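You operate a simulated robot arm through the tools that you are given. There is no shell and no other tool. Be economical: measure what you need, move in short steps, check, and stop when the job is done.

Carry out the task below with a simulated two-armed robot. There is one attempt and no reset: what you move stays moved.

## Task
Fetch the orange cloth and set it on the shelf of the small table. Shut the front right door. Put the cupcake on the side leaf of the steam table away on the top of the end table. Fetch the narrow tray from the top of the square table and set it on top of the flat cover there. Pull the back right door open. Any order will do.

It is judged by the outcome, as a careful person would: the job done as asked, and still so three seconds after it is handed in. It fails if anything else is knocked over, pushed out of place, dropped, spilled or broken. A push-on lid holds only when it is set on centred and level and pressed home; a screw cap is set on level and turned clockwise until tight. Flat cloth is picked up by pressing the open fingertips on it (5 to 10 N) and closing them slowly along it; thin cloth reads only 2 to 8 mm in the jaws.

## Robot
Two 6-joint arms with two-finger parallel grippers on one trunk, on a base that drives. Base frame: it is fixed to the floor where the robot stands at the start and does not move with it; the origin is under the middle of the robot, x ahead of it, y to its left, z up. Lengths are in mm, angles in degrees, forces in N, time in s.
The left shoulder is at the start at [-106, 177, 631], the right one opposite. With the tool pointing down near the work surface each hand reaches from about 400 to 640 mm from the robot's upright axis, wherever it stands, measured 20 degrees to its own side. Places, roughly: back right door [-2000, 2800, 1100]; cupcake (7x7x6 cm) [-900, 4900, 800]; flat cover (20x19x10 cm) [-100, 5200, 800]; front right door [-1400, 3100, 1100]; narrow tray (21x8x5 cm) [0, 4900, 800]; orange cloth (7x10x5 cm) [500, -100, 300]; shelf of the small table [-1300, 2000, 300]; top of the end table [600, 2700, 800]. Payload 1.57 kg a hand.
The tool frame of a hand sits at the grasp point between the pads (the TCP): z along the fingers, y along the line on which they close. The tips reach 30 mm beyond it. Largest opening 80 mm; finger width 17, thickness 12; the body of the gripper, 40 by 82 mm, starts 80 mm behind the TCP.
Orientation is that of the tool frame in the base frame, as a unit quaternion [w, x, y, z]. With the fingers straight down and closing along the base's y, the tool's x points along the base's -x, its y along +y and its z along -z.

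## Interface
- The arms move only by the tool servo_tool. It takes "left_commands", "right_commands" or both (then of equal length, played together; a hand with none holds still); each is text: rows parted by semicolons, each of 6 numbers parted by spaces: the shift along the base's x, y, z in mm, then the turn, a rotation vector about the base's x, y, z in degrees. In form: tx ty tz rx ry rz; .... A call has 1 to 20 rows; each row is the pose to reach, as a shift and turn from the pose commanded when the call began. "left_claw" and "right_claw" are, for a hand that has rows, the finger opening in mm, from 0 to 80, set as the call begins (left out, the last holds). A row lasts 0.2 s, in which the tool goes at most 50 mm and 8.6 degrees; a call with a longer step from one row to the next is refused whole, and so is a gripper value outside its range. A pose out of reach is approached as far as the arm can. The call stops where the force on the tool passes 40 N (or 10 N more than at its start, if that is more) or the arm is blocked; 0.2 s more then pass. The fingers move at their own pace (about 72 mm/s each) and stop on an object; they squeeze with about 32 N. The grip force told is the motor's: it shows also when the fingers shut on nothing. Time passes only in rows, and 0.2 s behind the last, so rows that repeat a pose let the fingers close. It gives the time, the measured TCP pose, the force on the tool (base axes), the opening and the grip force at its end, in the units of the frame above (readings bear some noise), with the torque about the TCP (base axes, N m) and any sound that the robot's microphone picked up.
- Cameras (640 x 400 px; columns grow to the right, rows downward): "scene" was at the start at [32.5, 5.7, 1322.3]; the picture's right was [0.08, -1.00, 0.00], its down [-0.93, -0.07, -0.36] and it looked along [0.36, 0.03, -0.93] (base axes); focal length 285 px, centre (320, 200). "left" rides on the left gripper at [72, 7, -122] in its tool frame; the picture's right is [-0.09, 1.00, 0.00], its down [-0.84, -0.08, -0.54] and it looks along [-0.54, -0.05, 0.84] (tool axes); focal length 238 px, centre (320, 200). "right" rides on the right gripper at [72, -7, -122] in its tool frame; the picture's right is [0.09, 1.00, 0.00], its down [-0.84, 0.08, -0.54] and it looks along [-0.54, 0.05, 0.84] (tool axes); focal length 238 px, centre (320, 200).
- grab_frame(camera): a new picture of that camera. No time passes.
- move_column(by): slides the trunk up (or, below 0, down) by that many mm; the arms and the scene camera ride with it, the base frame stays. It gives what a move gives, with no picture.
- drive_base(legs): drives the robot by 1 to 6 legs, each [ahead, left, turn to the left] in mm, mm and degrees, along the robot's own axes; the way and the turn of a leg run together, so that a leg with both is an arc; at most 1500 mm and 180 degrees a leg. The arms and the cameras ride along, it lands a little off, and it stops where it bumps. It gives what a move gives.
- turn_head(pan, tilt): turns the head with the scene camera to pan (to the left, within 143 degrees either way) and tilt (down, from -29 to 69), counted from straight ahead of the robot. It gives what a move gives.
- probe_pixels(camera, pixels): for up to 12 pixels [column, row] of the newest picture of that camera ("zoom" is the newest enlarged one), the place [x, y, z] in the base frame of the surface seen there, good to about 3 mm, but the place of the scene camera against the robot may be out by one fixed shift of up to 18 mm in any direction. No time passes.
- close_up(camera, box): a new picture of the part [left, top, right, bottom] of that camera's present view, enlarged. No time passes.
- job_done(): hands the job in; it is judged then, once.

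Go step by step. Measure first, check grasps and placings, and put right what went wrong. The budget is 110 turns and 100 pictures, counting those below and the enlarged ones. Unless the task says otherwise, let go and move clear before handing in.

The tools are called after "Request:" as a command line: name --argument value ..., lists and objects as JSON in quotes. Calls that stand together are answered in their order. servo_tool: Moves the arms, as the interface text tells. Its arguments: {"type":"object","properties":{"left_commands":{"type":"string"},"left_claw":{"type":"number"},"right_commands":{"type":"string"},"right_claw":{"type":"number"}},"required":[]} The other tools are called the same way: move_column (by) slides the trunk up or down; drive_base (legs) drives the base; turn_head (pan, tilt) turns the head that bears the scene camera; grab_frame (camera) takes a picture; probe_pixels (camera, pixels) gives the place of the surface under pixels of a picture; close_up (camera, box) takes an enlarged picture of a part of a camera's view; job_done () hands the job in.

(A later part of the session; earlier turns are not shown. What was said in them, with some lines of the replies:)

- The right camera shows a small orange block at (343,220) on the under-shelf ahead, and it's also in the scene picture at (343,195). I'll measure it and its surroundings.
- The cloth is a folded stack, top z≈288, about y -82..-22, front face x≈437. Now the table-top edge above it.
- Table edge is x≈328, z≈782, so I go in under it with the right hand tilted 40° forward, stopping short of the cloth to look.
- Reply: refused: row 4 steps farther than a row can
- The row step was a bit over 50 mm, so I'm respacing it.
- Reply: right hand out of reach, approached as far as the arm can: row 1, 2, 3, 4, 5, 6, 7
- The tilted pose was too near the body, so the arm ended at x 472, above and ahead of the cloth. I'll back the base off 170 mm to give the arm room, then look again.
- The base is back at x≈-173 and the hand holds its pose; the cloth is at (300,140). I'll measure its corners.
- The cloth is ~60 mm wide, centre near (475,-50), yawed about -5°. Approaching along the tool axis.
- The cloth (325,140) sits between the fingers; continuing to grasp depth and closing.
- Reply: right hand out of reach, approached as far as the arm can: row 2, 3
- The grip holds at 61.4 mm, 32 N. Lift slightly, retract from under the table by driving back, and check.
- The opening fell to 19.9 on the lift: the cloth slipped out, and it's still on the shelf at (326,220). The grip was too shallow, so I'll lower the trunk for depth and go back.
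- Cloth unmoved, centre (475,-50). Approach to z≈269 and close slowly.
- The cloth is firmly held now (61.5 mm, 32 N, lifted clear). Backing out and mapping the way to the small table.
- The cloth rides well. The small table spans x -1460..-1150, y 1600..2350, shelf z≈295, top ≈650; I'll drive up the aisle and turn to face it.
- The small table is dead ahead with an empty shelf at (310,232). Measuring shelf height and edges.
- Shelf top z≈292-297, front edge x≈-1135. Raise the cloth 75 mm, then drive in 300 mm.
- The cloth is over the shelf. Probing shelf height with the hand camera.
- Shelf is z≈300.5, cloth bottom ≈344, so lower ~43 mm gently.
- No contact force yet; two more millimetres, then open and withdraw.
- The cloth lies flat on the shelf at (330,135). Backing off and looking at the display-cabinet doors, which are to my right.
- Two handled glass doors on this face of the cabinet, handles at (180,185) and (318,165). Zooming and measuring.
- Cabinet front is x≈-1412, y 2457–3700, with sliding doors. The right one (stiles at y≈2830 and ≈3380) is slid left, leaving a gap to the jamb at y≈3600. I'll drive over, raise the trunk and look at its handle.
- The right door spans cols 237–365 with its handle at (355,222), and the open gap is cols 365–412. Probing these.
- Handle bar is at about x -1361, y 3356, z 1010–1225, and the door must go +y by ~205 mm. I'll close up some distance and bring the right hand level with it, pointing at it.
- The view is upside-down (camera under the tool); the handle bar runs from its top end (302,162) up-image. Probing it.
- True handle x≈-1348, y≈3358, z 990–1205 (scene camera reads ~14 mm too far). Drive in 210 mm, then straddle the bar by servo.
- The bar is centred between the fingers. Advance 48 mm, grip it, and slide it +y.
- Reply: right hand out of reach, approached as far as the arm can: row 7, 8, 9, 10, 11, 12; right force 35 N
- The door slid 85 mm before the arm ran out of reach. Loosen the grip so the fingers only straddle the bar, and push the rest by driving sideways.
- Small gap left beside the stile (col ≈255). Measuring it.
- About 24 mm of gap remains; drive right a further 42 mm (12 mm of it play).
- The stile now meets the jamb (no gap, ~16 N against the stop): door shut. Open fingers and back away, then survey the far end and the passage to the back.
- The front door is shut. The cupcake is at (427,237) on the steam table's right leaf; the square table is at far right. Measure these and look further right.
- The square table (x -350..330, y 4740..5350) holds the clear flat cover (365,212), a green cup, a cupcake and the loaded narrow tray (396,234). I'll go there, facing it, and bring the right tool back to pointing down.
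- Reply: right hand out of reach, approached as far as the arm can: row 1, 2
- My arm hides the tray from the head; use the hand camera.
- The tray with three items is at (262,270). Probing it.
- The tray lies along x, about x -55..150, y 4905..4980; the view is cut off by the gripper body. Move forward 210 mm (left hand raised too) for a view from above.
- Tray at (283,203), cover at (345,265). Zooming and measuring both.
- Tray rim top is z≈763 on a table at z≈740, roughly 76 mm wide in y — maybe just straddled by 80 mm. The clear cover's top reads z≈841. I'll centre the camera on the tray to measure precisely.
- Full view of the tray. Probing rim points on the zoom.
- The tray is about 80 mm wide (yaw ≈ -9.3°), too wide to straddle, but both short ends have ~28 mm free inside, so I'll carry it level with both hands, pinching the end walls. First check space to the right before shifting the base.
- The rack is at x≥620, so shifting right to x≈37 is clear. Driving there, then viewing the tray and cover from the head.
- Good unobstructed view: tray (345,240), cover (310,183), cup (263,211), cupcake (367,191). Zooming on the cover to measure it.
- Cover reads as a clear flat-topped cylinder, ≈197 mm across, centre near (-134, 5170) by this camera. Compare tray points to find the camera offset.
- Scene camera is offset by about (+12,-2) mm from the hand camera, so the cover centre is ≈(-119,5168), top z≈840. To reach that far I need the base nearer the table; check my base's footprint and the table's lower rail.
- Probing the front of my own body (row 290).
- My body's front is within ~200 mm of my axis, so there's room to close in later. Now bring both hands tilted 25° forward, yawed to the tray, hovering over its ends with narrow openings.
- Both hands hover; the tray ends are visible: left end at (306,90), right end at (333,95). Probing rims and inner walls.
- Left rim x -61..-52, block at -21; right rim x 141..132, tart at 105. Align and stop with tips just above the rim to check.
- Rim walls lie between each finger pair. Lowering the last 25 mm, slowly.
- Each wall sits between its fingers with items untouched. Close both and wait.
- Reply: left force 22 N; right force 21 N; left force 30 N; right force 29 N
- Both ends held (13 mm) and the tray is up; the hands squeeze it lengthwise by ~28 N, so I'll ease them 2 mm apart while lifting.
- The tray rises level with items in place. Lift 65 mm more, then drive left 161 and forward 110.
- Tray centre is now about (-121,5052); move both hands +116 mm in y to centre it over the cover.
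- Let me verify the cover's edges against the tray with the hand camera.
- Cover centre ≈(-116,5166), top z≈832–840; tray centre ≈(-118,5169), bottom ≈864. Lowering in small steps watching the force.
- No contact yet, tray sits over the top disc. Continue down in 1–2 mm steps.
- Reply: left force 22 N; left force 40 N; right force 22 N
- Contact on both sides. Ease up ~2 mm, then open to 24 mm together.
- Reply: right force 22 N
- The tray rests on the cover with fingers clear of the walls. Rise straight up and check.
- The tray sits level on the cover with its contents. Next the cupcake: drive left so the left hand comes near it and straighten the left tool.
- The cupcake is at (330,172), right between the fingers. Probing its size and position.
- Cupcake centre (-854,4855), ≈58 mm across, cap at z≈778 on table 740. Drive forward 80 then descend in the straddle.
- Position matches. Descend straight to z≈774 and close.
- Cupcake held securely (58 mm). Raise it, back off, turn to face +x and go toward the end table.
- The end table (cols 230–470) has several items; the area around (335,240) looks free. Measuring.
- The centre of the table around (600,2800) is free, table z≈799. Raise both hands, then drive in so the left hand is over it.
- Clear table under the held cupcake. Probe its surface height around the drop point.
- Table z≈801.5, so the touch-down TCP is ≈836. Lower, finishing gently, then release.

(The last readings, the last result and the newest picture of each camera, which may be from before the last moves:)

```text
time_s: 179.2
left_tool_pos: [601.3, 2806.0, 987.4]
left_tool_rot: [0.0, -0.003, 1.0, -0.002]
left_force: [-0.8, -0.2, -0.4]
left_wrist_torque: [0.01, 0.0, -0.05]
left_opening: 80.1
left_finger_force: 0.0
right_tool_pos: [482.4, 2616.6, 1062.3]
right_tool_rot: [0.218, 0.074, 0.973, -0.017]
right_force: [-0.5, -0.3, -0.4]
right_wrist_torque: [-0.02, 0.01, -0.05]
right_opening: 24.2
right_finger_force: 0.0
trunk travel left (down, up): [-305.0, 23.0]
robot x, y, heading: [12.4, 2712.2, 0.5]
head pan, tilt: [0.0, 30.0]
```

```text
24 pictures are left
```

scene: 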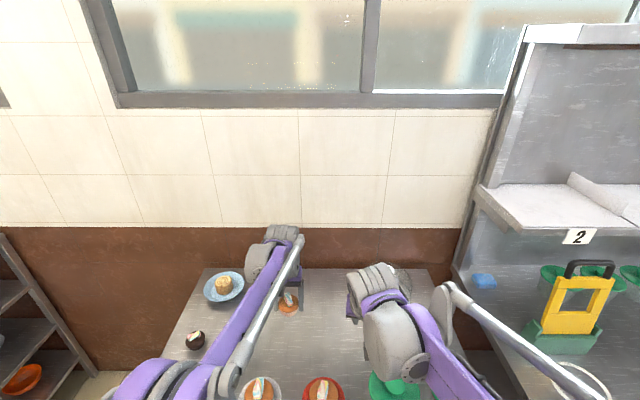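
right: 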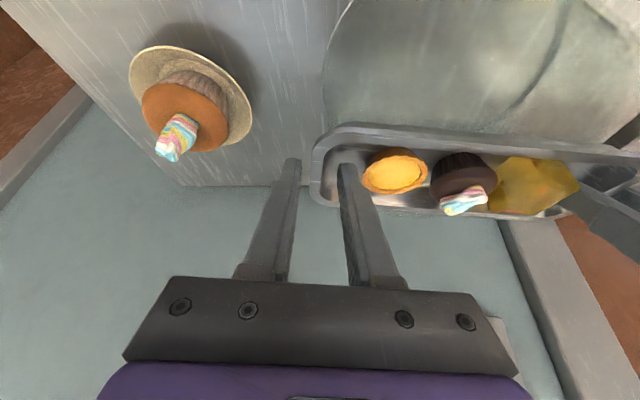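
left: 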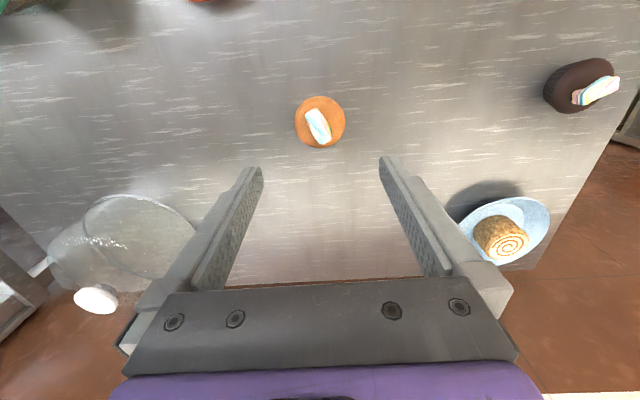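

The cupcake stands upright on the end table. Last job: the back right door. Back off, turn round, and drive to the passage beside the cabinet to look behind it.

Request:
drive_base --legs '[[-450, 0, 0], [0, 0, 179.5], [0, -1490, 0], [500, 0, 0]]'

Request:
turn_head --pan 15 --tilt 20

Request:
grab_frame --camera "scene"

```text
time_s: 204.7
left_tool_pos: [-1538.6, 4107.6, 987.8]
left_tool_rot: [-0.002, 1.0, 0.002, -0.001]
left_force: [-0.2, 0.2, -0.2]
left_wrist_torque: [0.03, 0.01, 0.0]
left_opening: 79.9
left_finger_force: 0.0
right_tool_pos: [-1419.2, 4296.1, 1061.1]
right_tool_rot: [-0.017, 0.973, -0.074, -0.218]
right_force: [0.5, -0.1, 0.1]
right_wrist_torque: [0.02, -0.02, 0.01]
right_opening: 23.8
right_finger_force: 0.0
trunk travel left (down, up): [-305.0, 23.0]
robot x, y, heading: [-949.0, 4196.9, -179.7]
head pan, tilt: [0.0, 30.0]
```

```text
time_s: 205.4
left_tool_pos: [-1538.4, 4105.5, 988.0]
left_tool_rot: [-0.001, 1.0, 0.004, 0.0]
left_force: [-0.5, 1.0, 0.0]
left_wrist_torque: [0.03, -0.02, 0.0]
left_opening: 79.8
left_finger_force: 0.0
right_tool_pos: [-1421.0, 4295.5, 1061.9]
right_tool_rot: [-0.017, 0.973, -0.074, -0.219]
right_force: [-0.8, 1.1, 0.2]
right_wrist_torque: [0.01, -0.01, -0.02]
right_opening: 24.3
right_finger_force: 0.0
trunk travel left (down, up): [-305.0, 23.0]
robot x, y, heading: [-950.0, 4202.2, -179.5]
head pan, tilt: [15.0, 20.0]
```

```text
23 pictures are left
```

scene: 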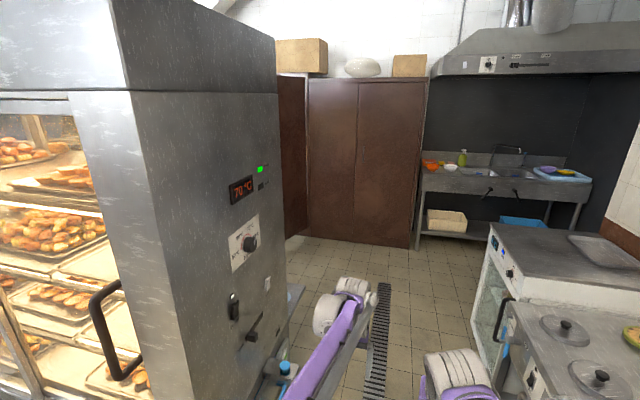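

Passage is open: a brown cupboard ahead (330,200), stove/fridge at the right (490,300), and a control panel with taps on the cabinet's end. Measuring clearances.

Request:
probe_pixels --camera "scene" --pixels '[[278, 200], [330, 235], [410, 240], [295, 200], [290, 232], [485, 290], [490, 230], [510, 320], [290, 370], [255, 325], [420, 185], [310, 250]]'

```text
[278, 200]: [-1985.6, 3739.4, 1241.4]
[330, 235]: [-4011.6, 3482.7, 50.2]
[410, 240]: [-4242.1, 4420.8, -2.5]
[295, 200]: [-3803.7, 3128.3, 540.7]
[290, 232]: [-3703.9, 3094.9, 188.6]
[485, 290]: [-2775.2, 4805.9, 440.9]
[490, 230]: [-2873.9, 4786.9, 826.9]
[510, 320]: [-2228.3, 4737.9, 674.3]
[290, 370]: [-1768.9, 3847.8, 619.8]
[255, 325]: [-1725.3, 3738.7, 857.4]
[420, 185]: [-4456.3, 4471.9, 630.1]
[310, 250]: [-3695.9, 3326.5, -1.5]
```

There's ~1.7 m of free floor behind the cabinet (back face x≈-1986). Drive through, slide in behind and turn to face its back.

Request:
drive_base --legs '[[1500, 20, 0], [270, 0, 0], [0, 750, 0], [0, 0, -179]]'

Request:
turn_head --pan -15 --tilt 20

Request:
grab_frame --camera "scene"

```text
refused: leg 1 is longer than a leg can be; nothing moved
```

```text
time_s: 206.4
left_tool_pos: [-1537.0, 4106.7, 988.9]
left_tool_rot: [-0.002, 1.0, 0.003, 0.0]
left_force: [0.0, 0.4, -0.2]
left_wrist_torque: [0.0, -0.02, 0.03]
left_opening: 79.9
left_finger_force: 0.0
right_tool_pos: [-1420.4, 4297.1, 1060.8]
right_tool_rot: [-0.018, 0.973, -0.075, -0.218]
right_force: [0.0, 0.6, 0.3]
right_wrist_torque: [0.0, -0.03, 0.01]
right_opening: 24.2
right_finger_force: 0.1
trunk travel left (down, up): [-305.0, 23.0]
robot x, y, heading: [-950.6, 4202.1, -179.4]
head pan, tilt: [-15.0, 20.0]
```

```text
22 pictures are left
```

scene: 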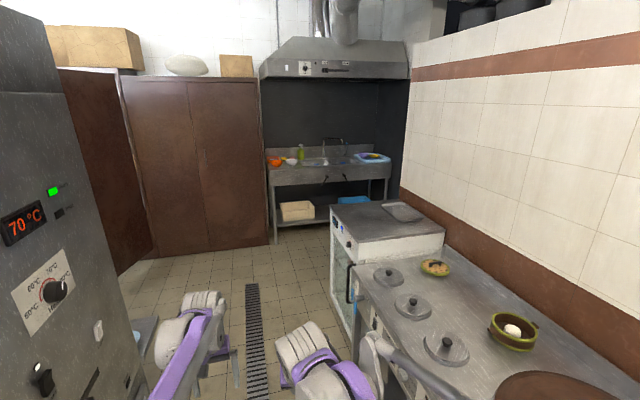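

The first leg was just over the limit; splitting it.

Request:
drive_base --legs '[[900, 10, 0], [850, 0, 0], [0, 750, 0], [0, 0, -179.5]]'

Request:
grab_frame --camera "scene"

```text
time_s: 229.0
left_tool_pos: [-2114.5, 3541.8, 987.3]
left_tool_rot: [0.0, -0.015, 1.0, -0.001]
left_force: [0.0, 0.7, -0.1]
left_wrist_torque: [0.01, 0.02, 0.0]
left_opening: 80.0
left_finger_force: 0.0
right_tool_pos: [-2226.5, 3349.8, 1061.4]
right_tool_rot: [0.219, 0.062, 0.974, -0.014]
right_force: [0.2, 0.2, 0.1]
right_wrist_torque: [-0.01, -0.01, -0.01]
right_opening: 23.9
right_finger_force: 0.0
trunk travel left (down, up): [-305.0, 23.0]
robot x, y, heading: [-2702.3, 3433.7, 1.9]
head pan, tilt: [-15.0, 20.0]
```

```text
21 pictures are left
```

scene: 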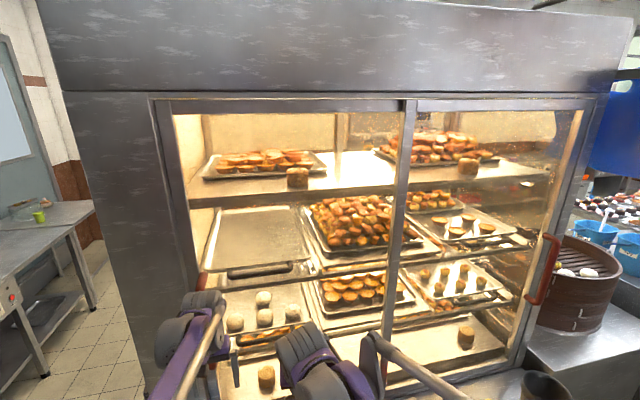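

The back right door (cols 405–590) is closed, with its red handle at (541,270); it slides left (+y). Probing it and the obstacles at right.

Request:
probe_pixels --camera "scene" --pixels '[[541, 270], [552, 245], [534, 298], [405, 200], [411, 150], [585, 150], [560, 200], [200, 280], [570, 320], [545, 385], [600, 350], [165, 150]]'

Request:
close_up --camera "scene" --box '[360, 80, 640, 400]'

```text
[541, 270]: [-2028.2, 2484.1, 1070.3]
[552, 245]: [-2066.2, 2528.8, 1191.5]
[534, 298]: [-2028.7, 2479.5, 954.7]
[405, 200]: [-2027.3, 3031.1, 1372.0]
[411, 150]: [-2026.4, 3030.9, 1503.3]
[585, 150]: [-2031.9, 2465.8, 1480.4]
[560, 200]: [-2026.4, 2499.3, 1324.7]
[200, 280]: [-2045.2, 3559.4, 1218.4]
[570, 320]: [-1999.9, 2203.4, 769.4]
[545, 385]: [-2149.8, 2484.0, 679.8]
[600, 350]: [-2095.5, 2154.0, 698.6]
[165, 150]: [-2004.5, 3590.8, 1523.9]
```

```text
1.25 times, centred on (500, 240) of scene
```

zoom: 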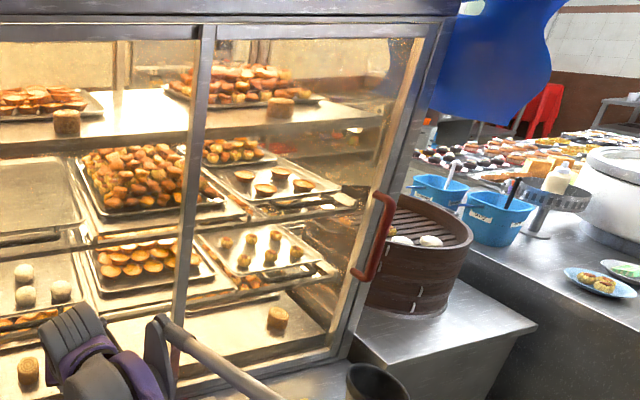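

Handle bar ≈(-2055,2529), z≈960–1195; the door is x≈-2015, y 2450–3050. Before moving right I'll check the floor there.

Request:
drive_base --legs '[[-180, 0, -1.9]]'

Request:
turn_head --pan -70 --tilt 35

Request:
grab_frame --camera "scene"

Request:
probe_pixels --camera "scene" --pixels '[[100, 200], [100, 300], [200, 200], [200, 300], [320, 200], [320, 300], [440, 200], [440, 300], [560, 200], [560, 300], [150, 250], [260, 250]]'

```text
time_s: 230.6
left_tool_pos: [-2291.4, 3520.6, 988.1]
left_tool_rot: [-0.001, 0.003, 1.0, -0.001]
left_force: [-0.9, 0.6, 0.3]
left_wrist_torque: [-0.02, 0.0, -0.01]
left_opening: 80.2
left_finger_force: 0.1
right_tool_pos: [-2411.2, 3331.6, 1061.8]
right_tool_rot: [0.218, 0.079, 0.972, -0.018]
right_force: [-0.5, 0.2, -0.1]
right_wrist_torque: [-0.01, 0.02, -0.02]
right_opening: 24.0
right_finger_force: 0.0
trunk travel left (down, up): [-305.0, 23.0]
robot x, y, heading: [-2878.1, 3431.3, -0.4]
head pan, tilt: [-15.0, 20.0]
```

```text
time_s: 231.8
left_tool_pos: [-2291.3, 3519.4, 987.7]
left_tool_rot: [0.0, 0.003, 1.0, -0.002]
left_force: [-1.0, -0.2, 0.3]
left_wrist_torque: [0.02, 0.03, -0.02]
left_opening: 80.0
left_finger_force: 0.1
right_tool_pos: [-2412.8, 3332.0, 1061.7]
right_tool_rot: [0.218, 0.079, 0.973, -0.018]
right_force: [0.5, -0.1, 0.2]
right_wrist_torque: [0.01, 0.02, 0.02]
right_opening: 24.1
right_finger_force: 0.0
trunk travel left (down, up): [-305.0, 23.0]
robot x, y, heading: [-2876.9, 3431.1, -0.4]
head pan, tilt: [-70.0, 35.0]
```

```text
19 pictures are left
```

scene: 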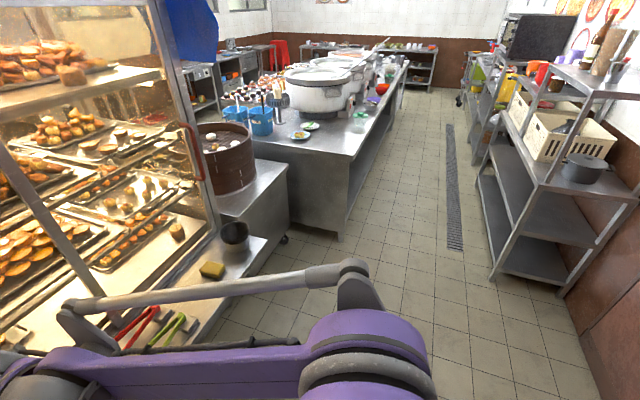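

```text
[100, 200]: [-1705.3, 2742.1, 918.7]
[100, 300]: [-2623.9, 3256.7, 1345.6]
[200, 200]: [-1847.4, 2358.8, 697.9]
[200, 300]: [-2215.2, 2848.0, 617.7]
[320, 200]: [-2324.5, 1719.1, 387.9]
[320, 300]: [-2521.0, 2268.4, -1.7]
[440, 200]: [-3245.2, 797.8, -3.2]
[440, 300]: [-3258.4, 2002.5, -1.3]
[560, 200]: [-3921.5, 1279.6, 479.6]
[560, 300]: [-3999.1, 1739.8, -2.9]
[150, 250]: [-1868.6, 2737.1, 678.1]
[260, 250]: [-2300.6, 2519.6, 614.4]
```

The floor is clear; a low ledge (z≈617, to x≈-2300) with tongs and a pot runs behind the cabinet, well below the handle. Slide right, then level the right tool toward the door and tuck the left hand back.

Request:
drive_base --legs '[[0, -730, 0]]'

Request:
servo_tool --right_commands "10 0 3 -0.6 -7.2 0.9; 25 0 6 -1.2 -14.4 1.8; 40 0 9 -1.8 -21.6 2.8; 55 -5 12 -2.4 -28.8 3.7; 70 -10 15 -3 -36 4.6; 85 -15 18 -3.5 -43.2 5.5; 100 -20 20 -4.1 -50.4 6.4; 115 -25 20 -4.7 -57.6 7.4; 130 -30 20 -5.3 -64.9 8.3; 130 -30 20 -5.3 -64.9 8.3" --left_commands "-10 0 0 0 0 0; -20 0 0 0 0 0; -30 0 0 0 0 0; -40 0 0 0 0 0; -50 0 0 0 0 0; -60 0 0 0 0 0; -70 0 0 0 0 0; -80 0 0 0 0 0; -90 0 0 0 0 0; -90 0 0 0 0 0" --right_claw 80

Request:
grab_frame --camera "right"

```text
time_s: 238.6
left_tool_pos: [-2297.8, 2790.4, 987.5]
left_tool_rot: [0.0, 0.004, 1.0, -0.002]
left_force: [-0.6, 0.1, -0.4]
left_wrist_torque: [-0.03, 0.01, 0.01]
left_opening: 80.1
left_finger_force: 0.1
right_tool_pos: [-2417.0, 2602.7, 1061.8]
right_tool_rot: [0.218, 0.081, 0.972, -0.019]
right_force: [0.0, 0.0, 0.3]
right_wrist_torque: [0.02, 0.01, 0.01]
right_opening: 23.7
right_finger_force: 0.0
trunk travel left (down, up): [-305.0, 23.0]
robot x, y, heading: [-2884.6, 2705.8, -0.1]
head pan, tilt: [-70.0, 35.0]
```

```text
time_s: 240.8
left_tool_pos: [-2387.4, 2791.5, 986.3]
left_tool_rot: [0.0, 0.004, 1.0, -0.001]
left_force: [0.2, 0.5, -0.1]
left_wrist_torque: [-0.03, 0.0, -0.03]
left_opening: 80.1
left_finger_force: 0.0
right_tool_pos: [-2288.3, 2573.4, 1081.8]
right_tool_rot: [0.703, 0.005, 0.712, -0.003]
right_force: [0.1, 0.5, -0.4]
right_wrist_torque: [-0.01, 0.01, 0.0]
right_opening: 80.1
right_finger_force: 0.1
right hand out of reach, approached as far as the arm can: row 9
trunk travel left (down, up): [-305.0, 23.0]
robot x, y, heading: [-2885.4, 2708.0, -0.6]
head pan, tilt: [-70.0, 35.0]
```

```text
18 pictures are left
```

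right: 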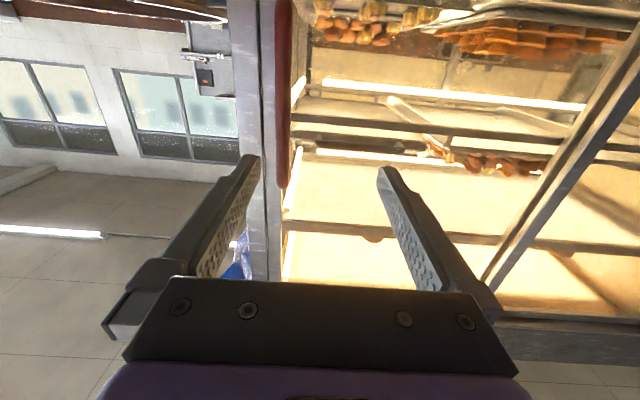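

The tool is level; the handle bar is at (283,100) (upside-down view). Probing it.

Request:
probe_pixels --camera "right" --pixels '[[283, 170], [283, 130], [283, 90], [284, 40], [284, 10], [268, 100], [245, 100], [283, 185]]'

```text
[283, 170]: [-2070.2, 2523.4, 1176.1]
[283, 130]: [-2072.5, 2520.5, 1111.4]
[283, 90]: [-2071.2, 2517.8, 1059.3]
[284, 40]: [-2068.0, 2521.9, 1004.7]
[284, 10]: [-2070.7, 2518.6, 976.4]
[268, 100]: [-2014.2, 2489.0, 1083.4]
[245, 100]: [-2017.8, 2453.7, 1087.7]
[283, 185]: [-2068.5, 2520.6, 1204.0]
```

Bar at x≈-2070, y≈2520. Drive forward 165 and right 52, then straddle it.

Request:
drive_base --legs '[[165, -52, 0]]'

Request:
grab_frame --camera "right"

Request:
probe_pixels --camera "right" --pixels '[[310, 60], [320, 60], [330, 60], [300, 60], [310, 120], [320, 120], [330, 120]]'

```text
time_s: 242.3
left_tool_pos: [-2220.5, 2740.1, 987.8]
left_tool_rot: [0.0, 0.001, 1.0, -0.002]
left_force: [0.9, -0.4, -1.0]
left_wrist_torque: [-0.03, 0.01, -0.01]
left_opening: 80.0
left_finger_force: 0.0
right_tool_pos: [-2121.8, 2521.3, 1082.7]
right_tool_rot: [0.703, 0.005, 0.711, -0.002]
right_force: [0.7, 0.2, 0.1]
right_wrist_torque: [0.01, 0.0, 0.01]
right_opening: 80.0
right_finger_force: 0.1
trunk travel left (down, up): [-305.0, 23.0]
robot x, y, heading: [-2716.1, 2651.4, -0.2]
head pan, tilt: [-70.0, 35.0]
```

```text
17 pictures are left
```

right: 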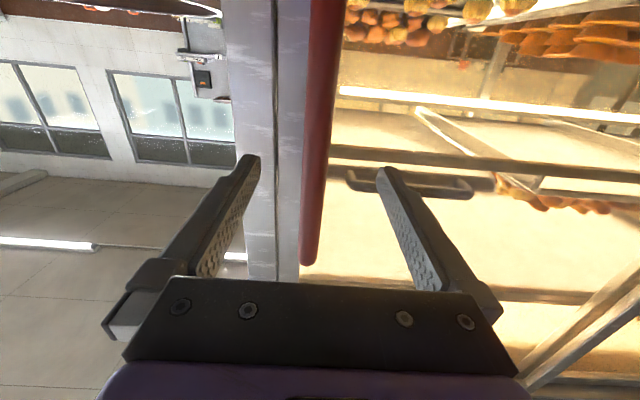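

```text
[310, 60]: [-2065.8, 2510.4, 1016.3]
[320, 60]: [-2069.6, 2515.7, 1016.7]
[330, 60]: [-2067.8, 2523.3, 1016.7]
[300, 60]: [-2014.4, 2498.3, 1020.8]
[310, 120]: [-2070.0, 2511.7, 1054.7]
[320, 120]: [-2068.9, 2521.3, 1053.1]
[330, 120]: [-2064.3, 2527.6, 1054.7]
```

Bar centre y≈2519 and x≈-2068, centred between fingers. Advance 54 mm, narrow to a loose straddle, and slide the door by driving left.

Request:
servo_tool --right_commands "25 -1 0 0 0 0; 50 -2 0 0 0 0; 54 -2 0 0 0 0; 54 -2 0 0 0 0"

Request:
servo_tool --right_commands "0 0 0 0 0 0; 0 0 0 0 0 0; 0 0 0 0 0 0" --right_claw 36

Request:
drive_base --legs '[[0, 120, 0]]'

Request:
grab_frame --camera "right"

```text
time_s: 243.3
left_tool_pos: [-2218.6, 2740.5, 987.5]
left_tool_rot: [-0.001, 0.002, 1.0, -0.002]
left_force: [0.5, 0.1, -1.3]
left_wrist_torque: [0.01, 0.06, 0.03]
left_opening: 80.0
left_finger_force: 0.1
right_tool_pos: [-2066.4, 2520.3, 1081.2]
right_tool_rot: [0.702, 0.004, 0.712, -0.002]
right_force: [0.7, -0.4, 0.1]
right_wrist_torque: [0.05, 0.02, 0.04]
right_opening: 80.2
right_finger_force: 0.1
trunk travel left (down, up): [-305.0, 23.0]
robot x, y, heading: [-2719.4, 2652.9, -0.2]
head pan, tilt: [-70.0, 35.0]
```

```text
time_s: 244.1
left_tool_pos: [-2219.1, 2741.3, 987.5]
left_tool_rot: [0.0, 0.001, 1.0, -0.001]
left_force: [-0.1, 0.1, 0.5]
left_wrist_torque: [0.0, 0.0, -0.01]
left_opening: 80.1
left_finger_force: 0.1
right_tool_pos: [-2068.2, 2519.9, 1081.9]
right_tool_rot: [0.702, 0.004, 0.712, -0.002]
right_force: [0.8, 0.4, -0.2]
right_wrist_torque: [0.0, -0.02, 0.0]
right_opening: 35.9
right_finger_force: 0.1
trunk travel left (down, up): [-305.0, 23.0]
robot x, y, heading: [-2716.2, 2650.1, -0.3]
head pan, tilt: [-70.0, 35.0]
```

```text
time_s: 245.8
left_tool_pos: [-2218.7, 2859.4, 987.8]
left_tool_rot: [0.001, 0.001, 1.0, -0.001]
left_force: [-0.2, 0.2, -0.9]
left_wrist_torque: [0.04, -0.02, 0.01]
left_opening: 80.2
left_finger_force: 0.0
right_tool_pos: [-2068.3, 2639.7, 1081.2]
right_tool_rot: [0.702, 0.005, 0.712, -0.002]
right_force: [0.7, 0.1, -0.1]
right_wrist_torque: [-0.03, 0.01, 0.01]
right_opening: 36.1
right_finger_force: 0.1
trunk travel left (down, up): [-305.0, 23.0]
robot x, y, heading: [-2717.8, 2774.7, -0.3]
head pan, tilt: [-70.0, 35.0]
```

```text
16 pictures are left
```

right: 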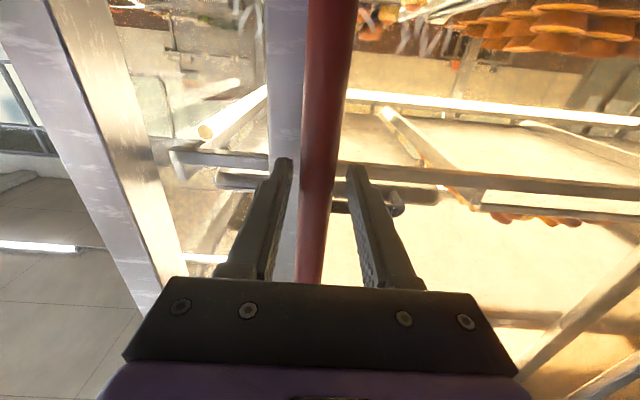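

The door is sliding (gap now between the jamb at col ≈140 and stile at ≈285). Continue 300 mm more.

Request:
drive_base --legs '[[0, 150, 0], [0, 150, 0]]'

Request:
grab_frame --camera "right"

```text
time_s: 249.3
left_tool_pos: [-2216.1, 3156.9, 987.7]
left_tool_rot: [0.0, 0.002, 1.0, -0.002]
left_force: [0.8, 0.6, -0.1]
left_wrist_torque: [-0.01, 0.04, 0.0]
left_opening: 80.2
left_finger_force: 0.0
right_tool_pos: [-2065.6, 2937.2, 1081.3]
right_tool_rot: [0.702, 0.005, 0.712, -0.002]
right_force: [0.5, -0.3, 0.3]
right_wrist_torque: [0.03, 0.02, 0.0]
right_opening: 36.1
right_finger_force: 0.1
trunk travel left (down, up): [-305.0, 23.0]
robot x, y, heading: [-2716.7, 3068.3, -0.3]
head pan, tilt: [-70.0, 35.0]
```

```text
15 pictures are left
```

right: 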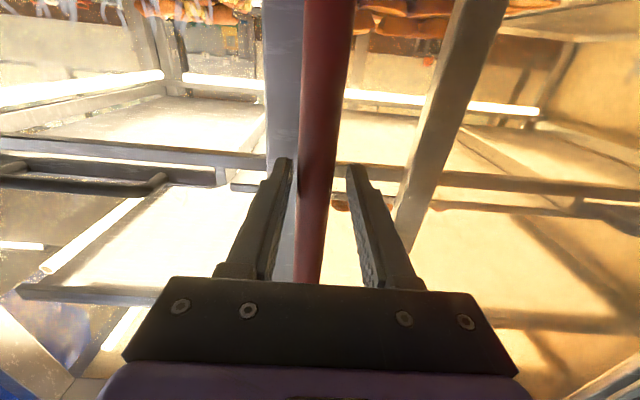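

Opened ~415 mm. Push 55 mm more, then open the fingers and back out.

Request:
drive_base --legs '[[0, 55, 0]]'

Request:
servo_tool --right_commands "0 2 0 0 0 0; 0 4 0 0 0 0; 0 4 0 0 0 0" --right_claw 80

Request:
drive_base --legs '[[-350, 0, 0]]'

Request:
turn_head --pan -10 --tilt 20

Request:
grab_frame --camera "scene"

```text
time_s: 250.5
left_tool_pos: [-2216.0, 3211.3, 988.3]
left_tool_rot: [0.0, 0.003, 1.0, -0.001]
left_force: [-0.1, 0.4, -0.6]
left_wrist_torque: [-0.05, 0.0, 0.02]
left_opening: 79.7
left_finger_force: 0.1
right_tool_pos: [-2064.5, 2991.7, 1082.0]
right_tool_rot: [0.703, 0.005, 0.711, -0.002]
right_force: [-0.5, -12.0, 0.1]
right_wrist_torque: [-0.11, 0.02, -0.08]
right_opening: 47.1
right_finger_force: 5.4
trunk travel left (down, up): [-305.0, 23.0]
robot x, y, heading: [-2715.4, 3125.1, 0.0]
head pan, tilt: [-70.0, 35.0]
```

```text
time_s: 251.3
left_tool_pos: [-2216.5, 3211.2, 987.8]
left_tool_rot: [0.0, 0.002, 1.0, -0.002]
left_force: [-0.6, -0.2, 0.5]
left_wrist_torque: [0.01, -0.01, -0.02]
left_opening: 80.0
left_finger_force: 0.0
right_tool_pos: [-2064.7, 2995.4, 1082.6]
right_tool_rot: [0.702, 0.005, 0.712, -0.002]
right_force: [-1.0, -0.5, 0.1]
right_wrist_torque: [0.02, 0.01, 0.0]
right_opening: 79.9
right_finger_force: 0.0
trunk travel left (down, up): [-305.0, 23.0]
robot x, y, heading: [-2715.9, 3127.8, -0.3]
head pan, tilt: [-70.0, 35.0]
```

```text
time_s: 253.5
left_tool_pos: [-2560.0, 3215.6, 987.8]
left_tool_rot: [0.0, -0.001, 1.0, -0.001]
left_force: [0.0, 0.1, 0.5]
left_wrist_torque: [0.0, -0.02, 0.05]
left_opening: 80.1
left_finger_force: 0.1
right_tool_pos: [-2407.5, 3000.4, 1082.3]
right_tool_rot: [0.702, 0.003, 0.712, 0.0]
right_force: [-0.2, 0.1, -0.8]
right_wrist_torque: [-0.01, 0.03, -0.01]
right_opening: 80.1
right_finger_force: 0.1
trunk travel left (down, up): [-305.0, 23.0]
robot x, y, heading: [-3059.7, 3128.4, -0.1]
head pan, tilt: [-70.0, 35.0]
```

```text
time_s: 254.8
left_tool_pos: [-2560.1, 3216.3, 987.1]
left_tool_rot: [0.0, -0.001, 1.0, -0.002]
left_force: [0.7, -0.4, -0.1]
left_wrist_torque: [-0.01, 0.02, 0.0]
left_opening: 79.9
left_finger_force: 0.1
right_tool_pos: [-2408.4, 3000.4, 1081.8]
right_tool_rot: [0.702, 0.003, 0.712, 0.0]
right_force: [0.2, 0.0, -0.8]
right_wrist_torque: [-0.07, 0.02, -0.03]
right_opening: 79.9
right_finger_force: 0.1
trunk travel left (down, up): [-305.0, 23.0]
robot x, y, heading: [-3059.4, 3126.3, 0.2]
head pan, tilt: [-10.0, 20.0]
```

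```text
14 pictures are left
```

scene: 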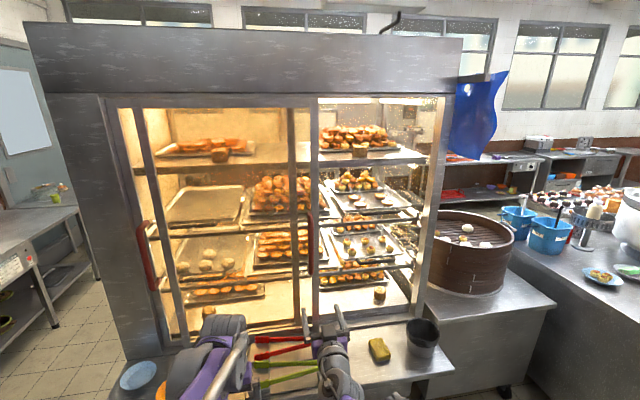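

The back right door stands open against its stop (handle now at col 310), the ledge items are untouched, and both hands are clear. The other tasks were checked as I went, so I'm handing in.

Request:
job_done

```text
The job is handed in.
```

All five jobs are finished and handed in:
- The orange cloth is on the small table's shelf.
- The front right door is shut.
- The cupcake stands on top of the end table.
- The narrow tray sits on the flat cover with its contents still on it.
- The back right door is slid open to its stop.
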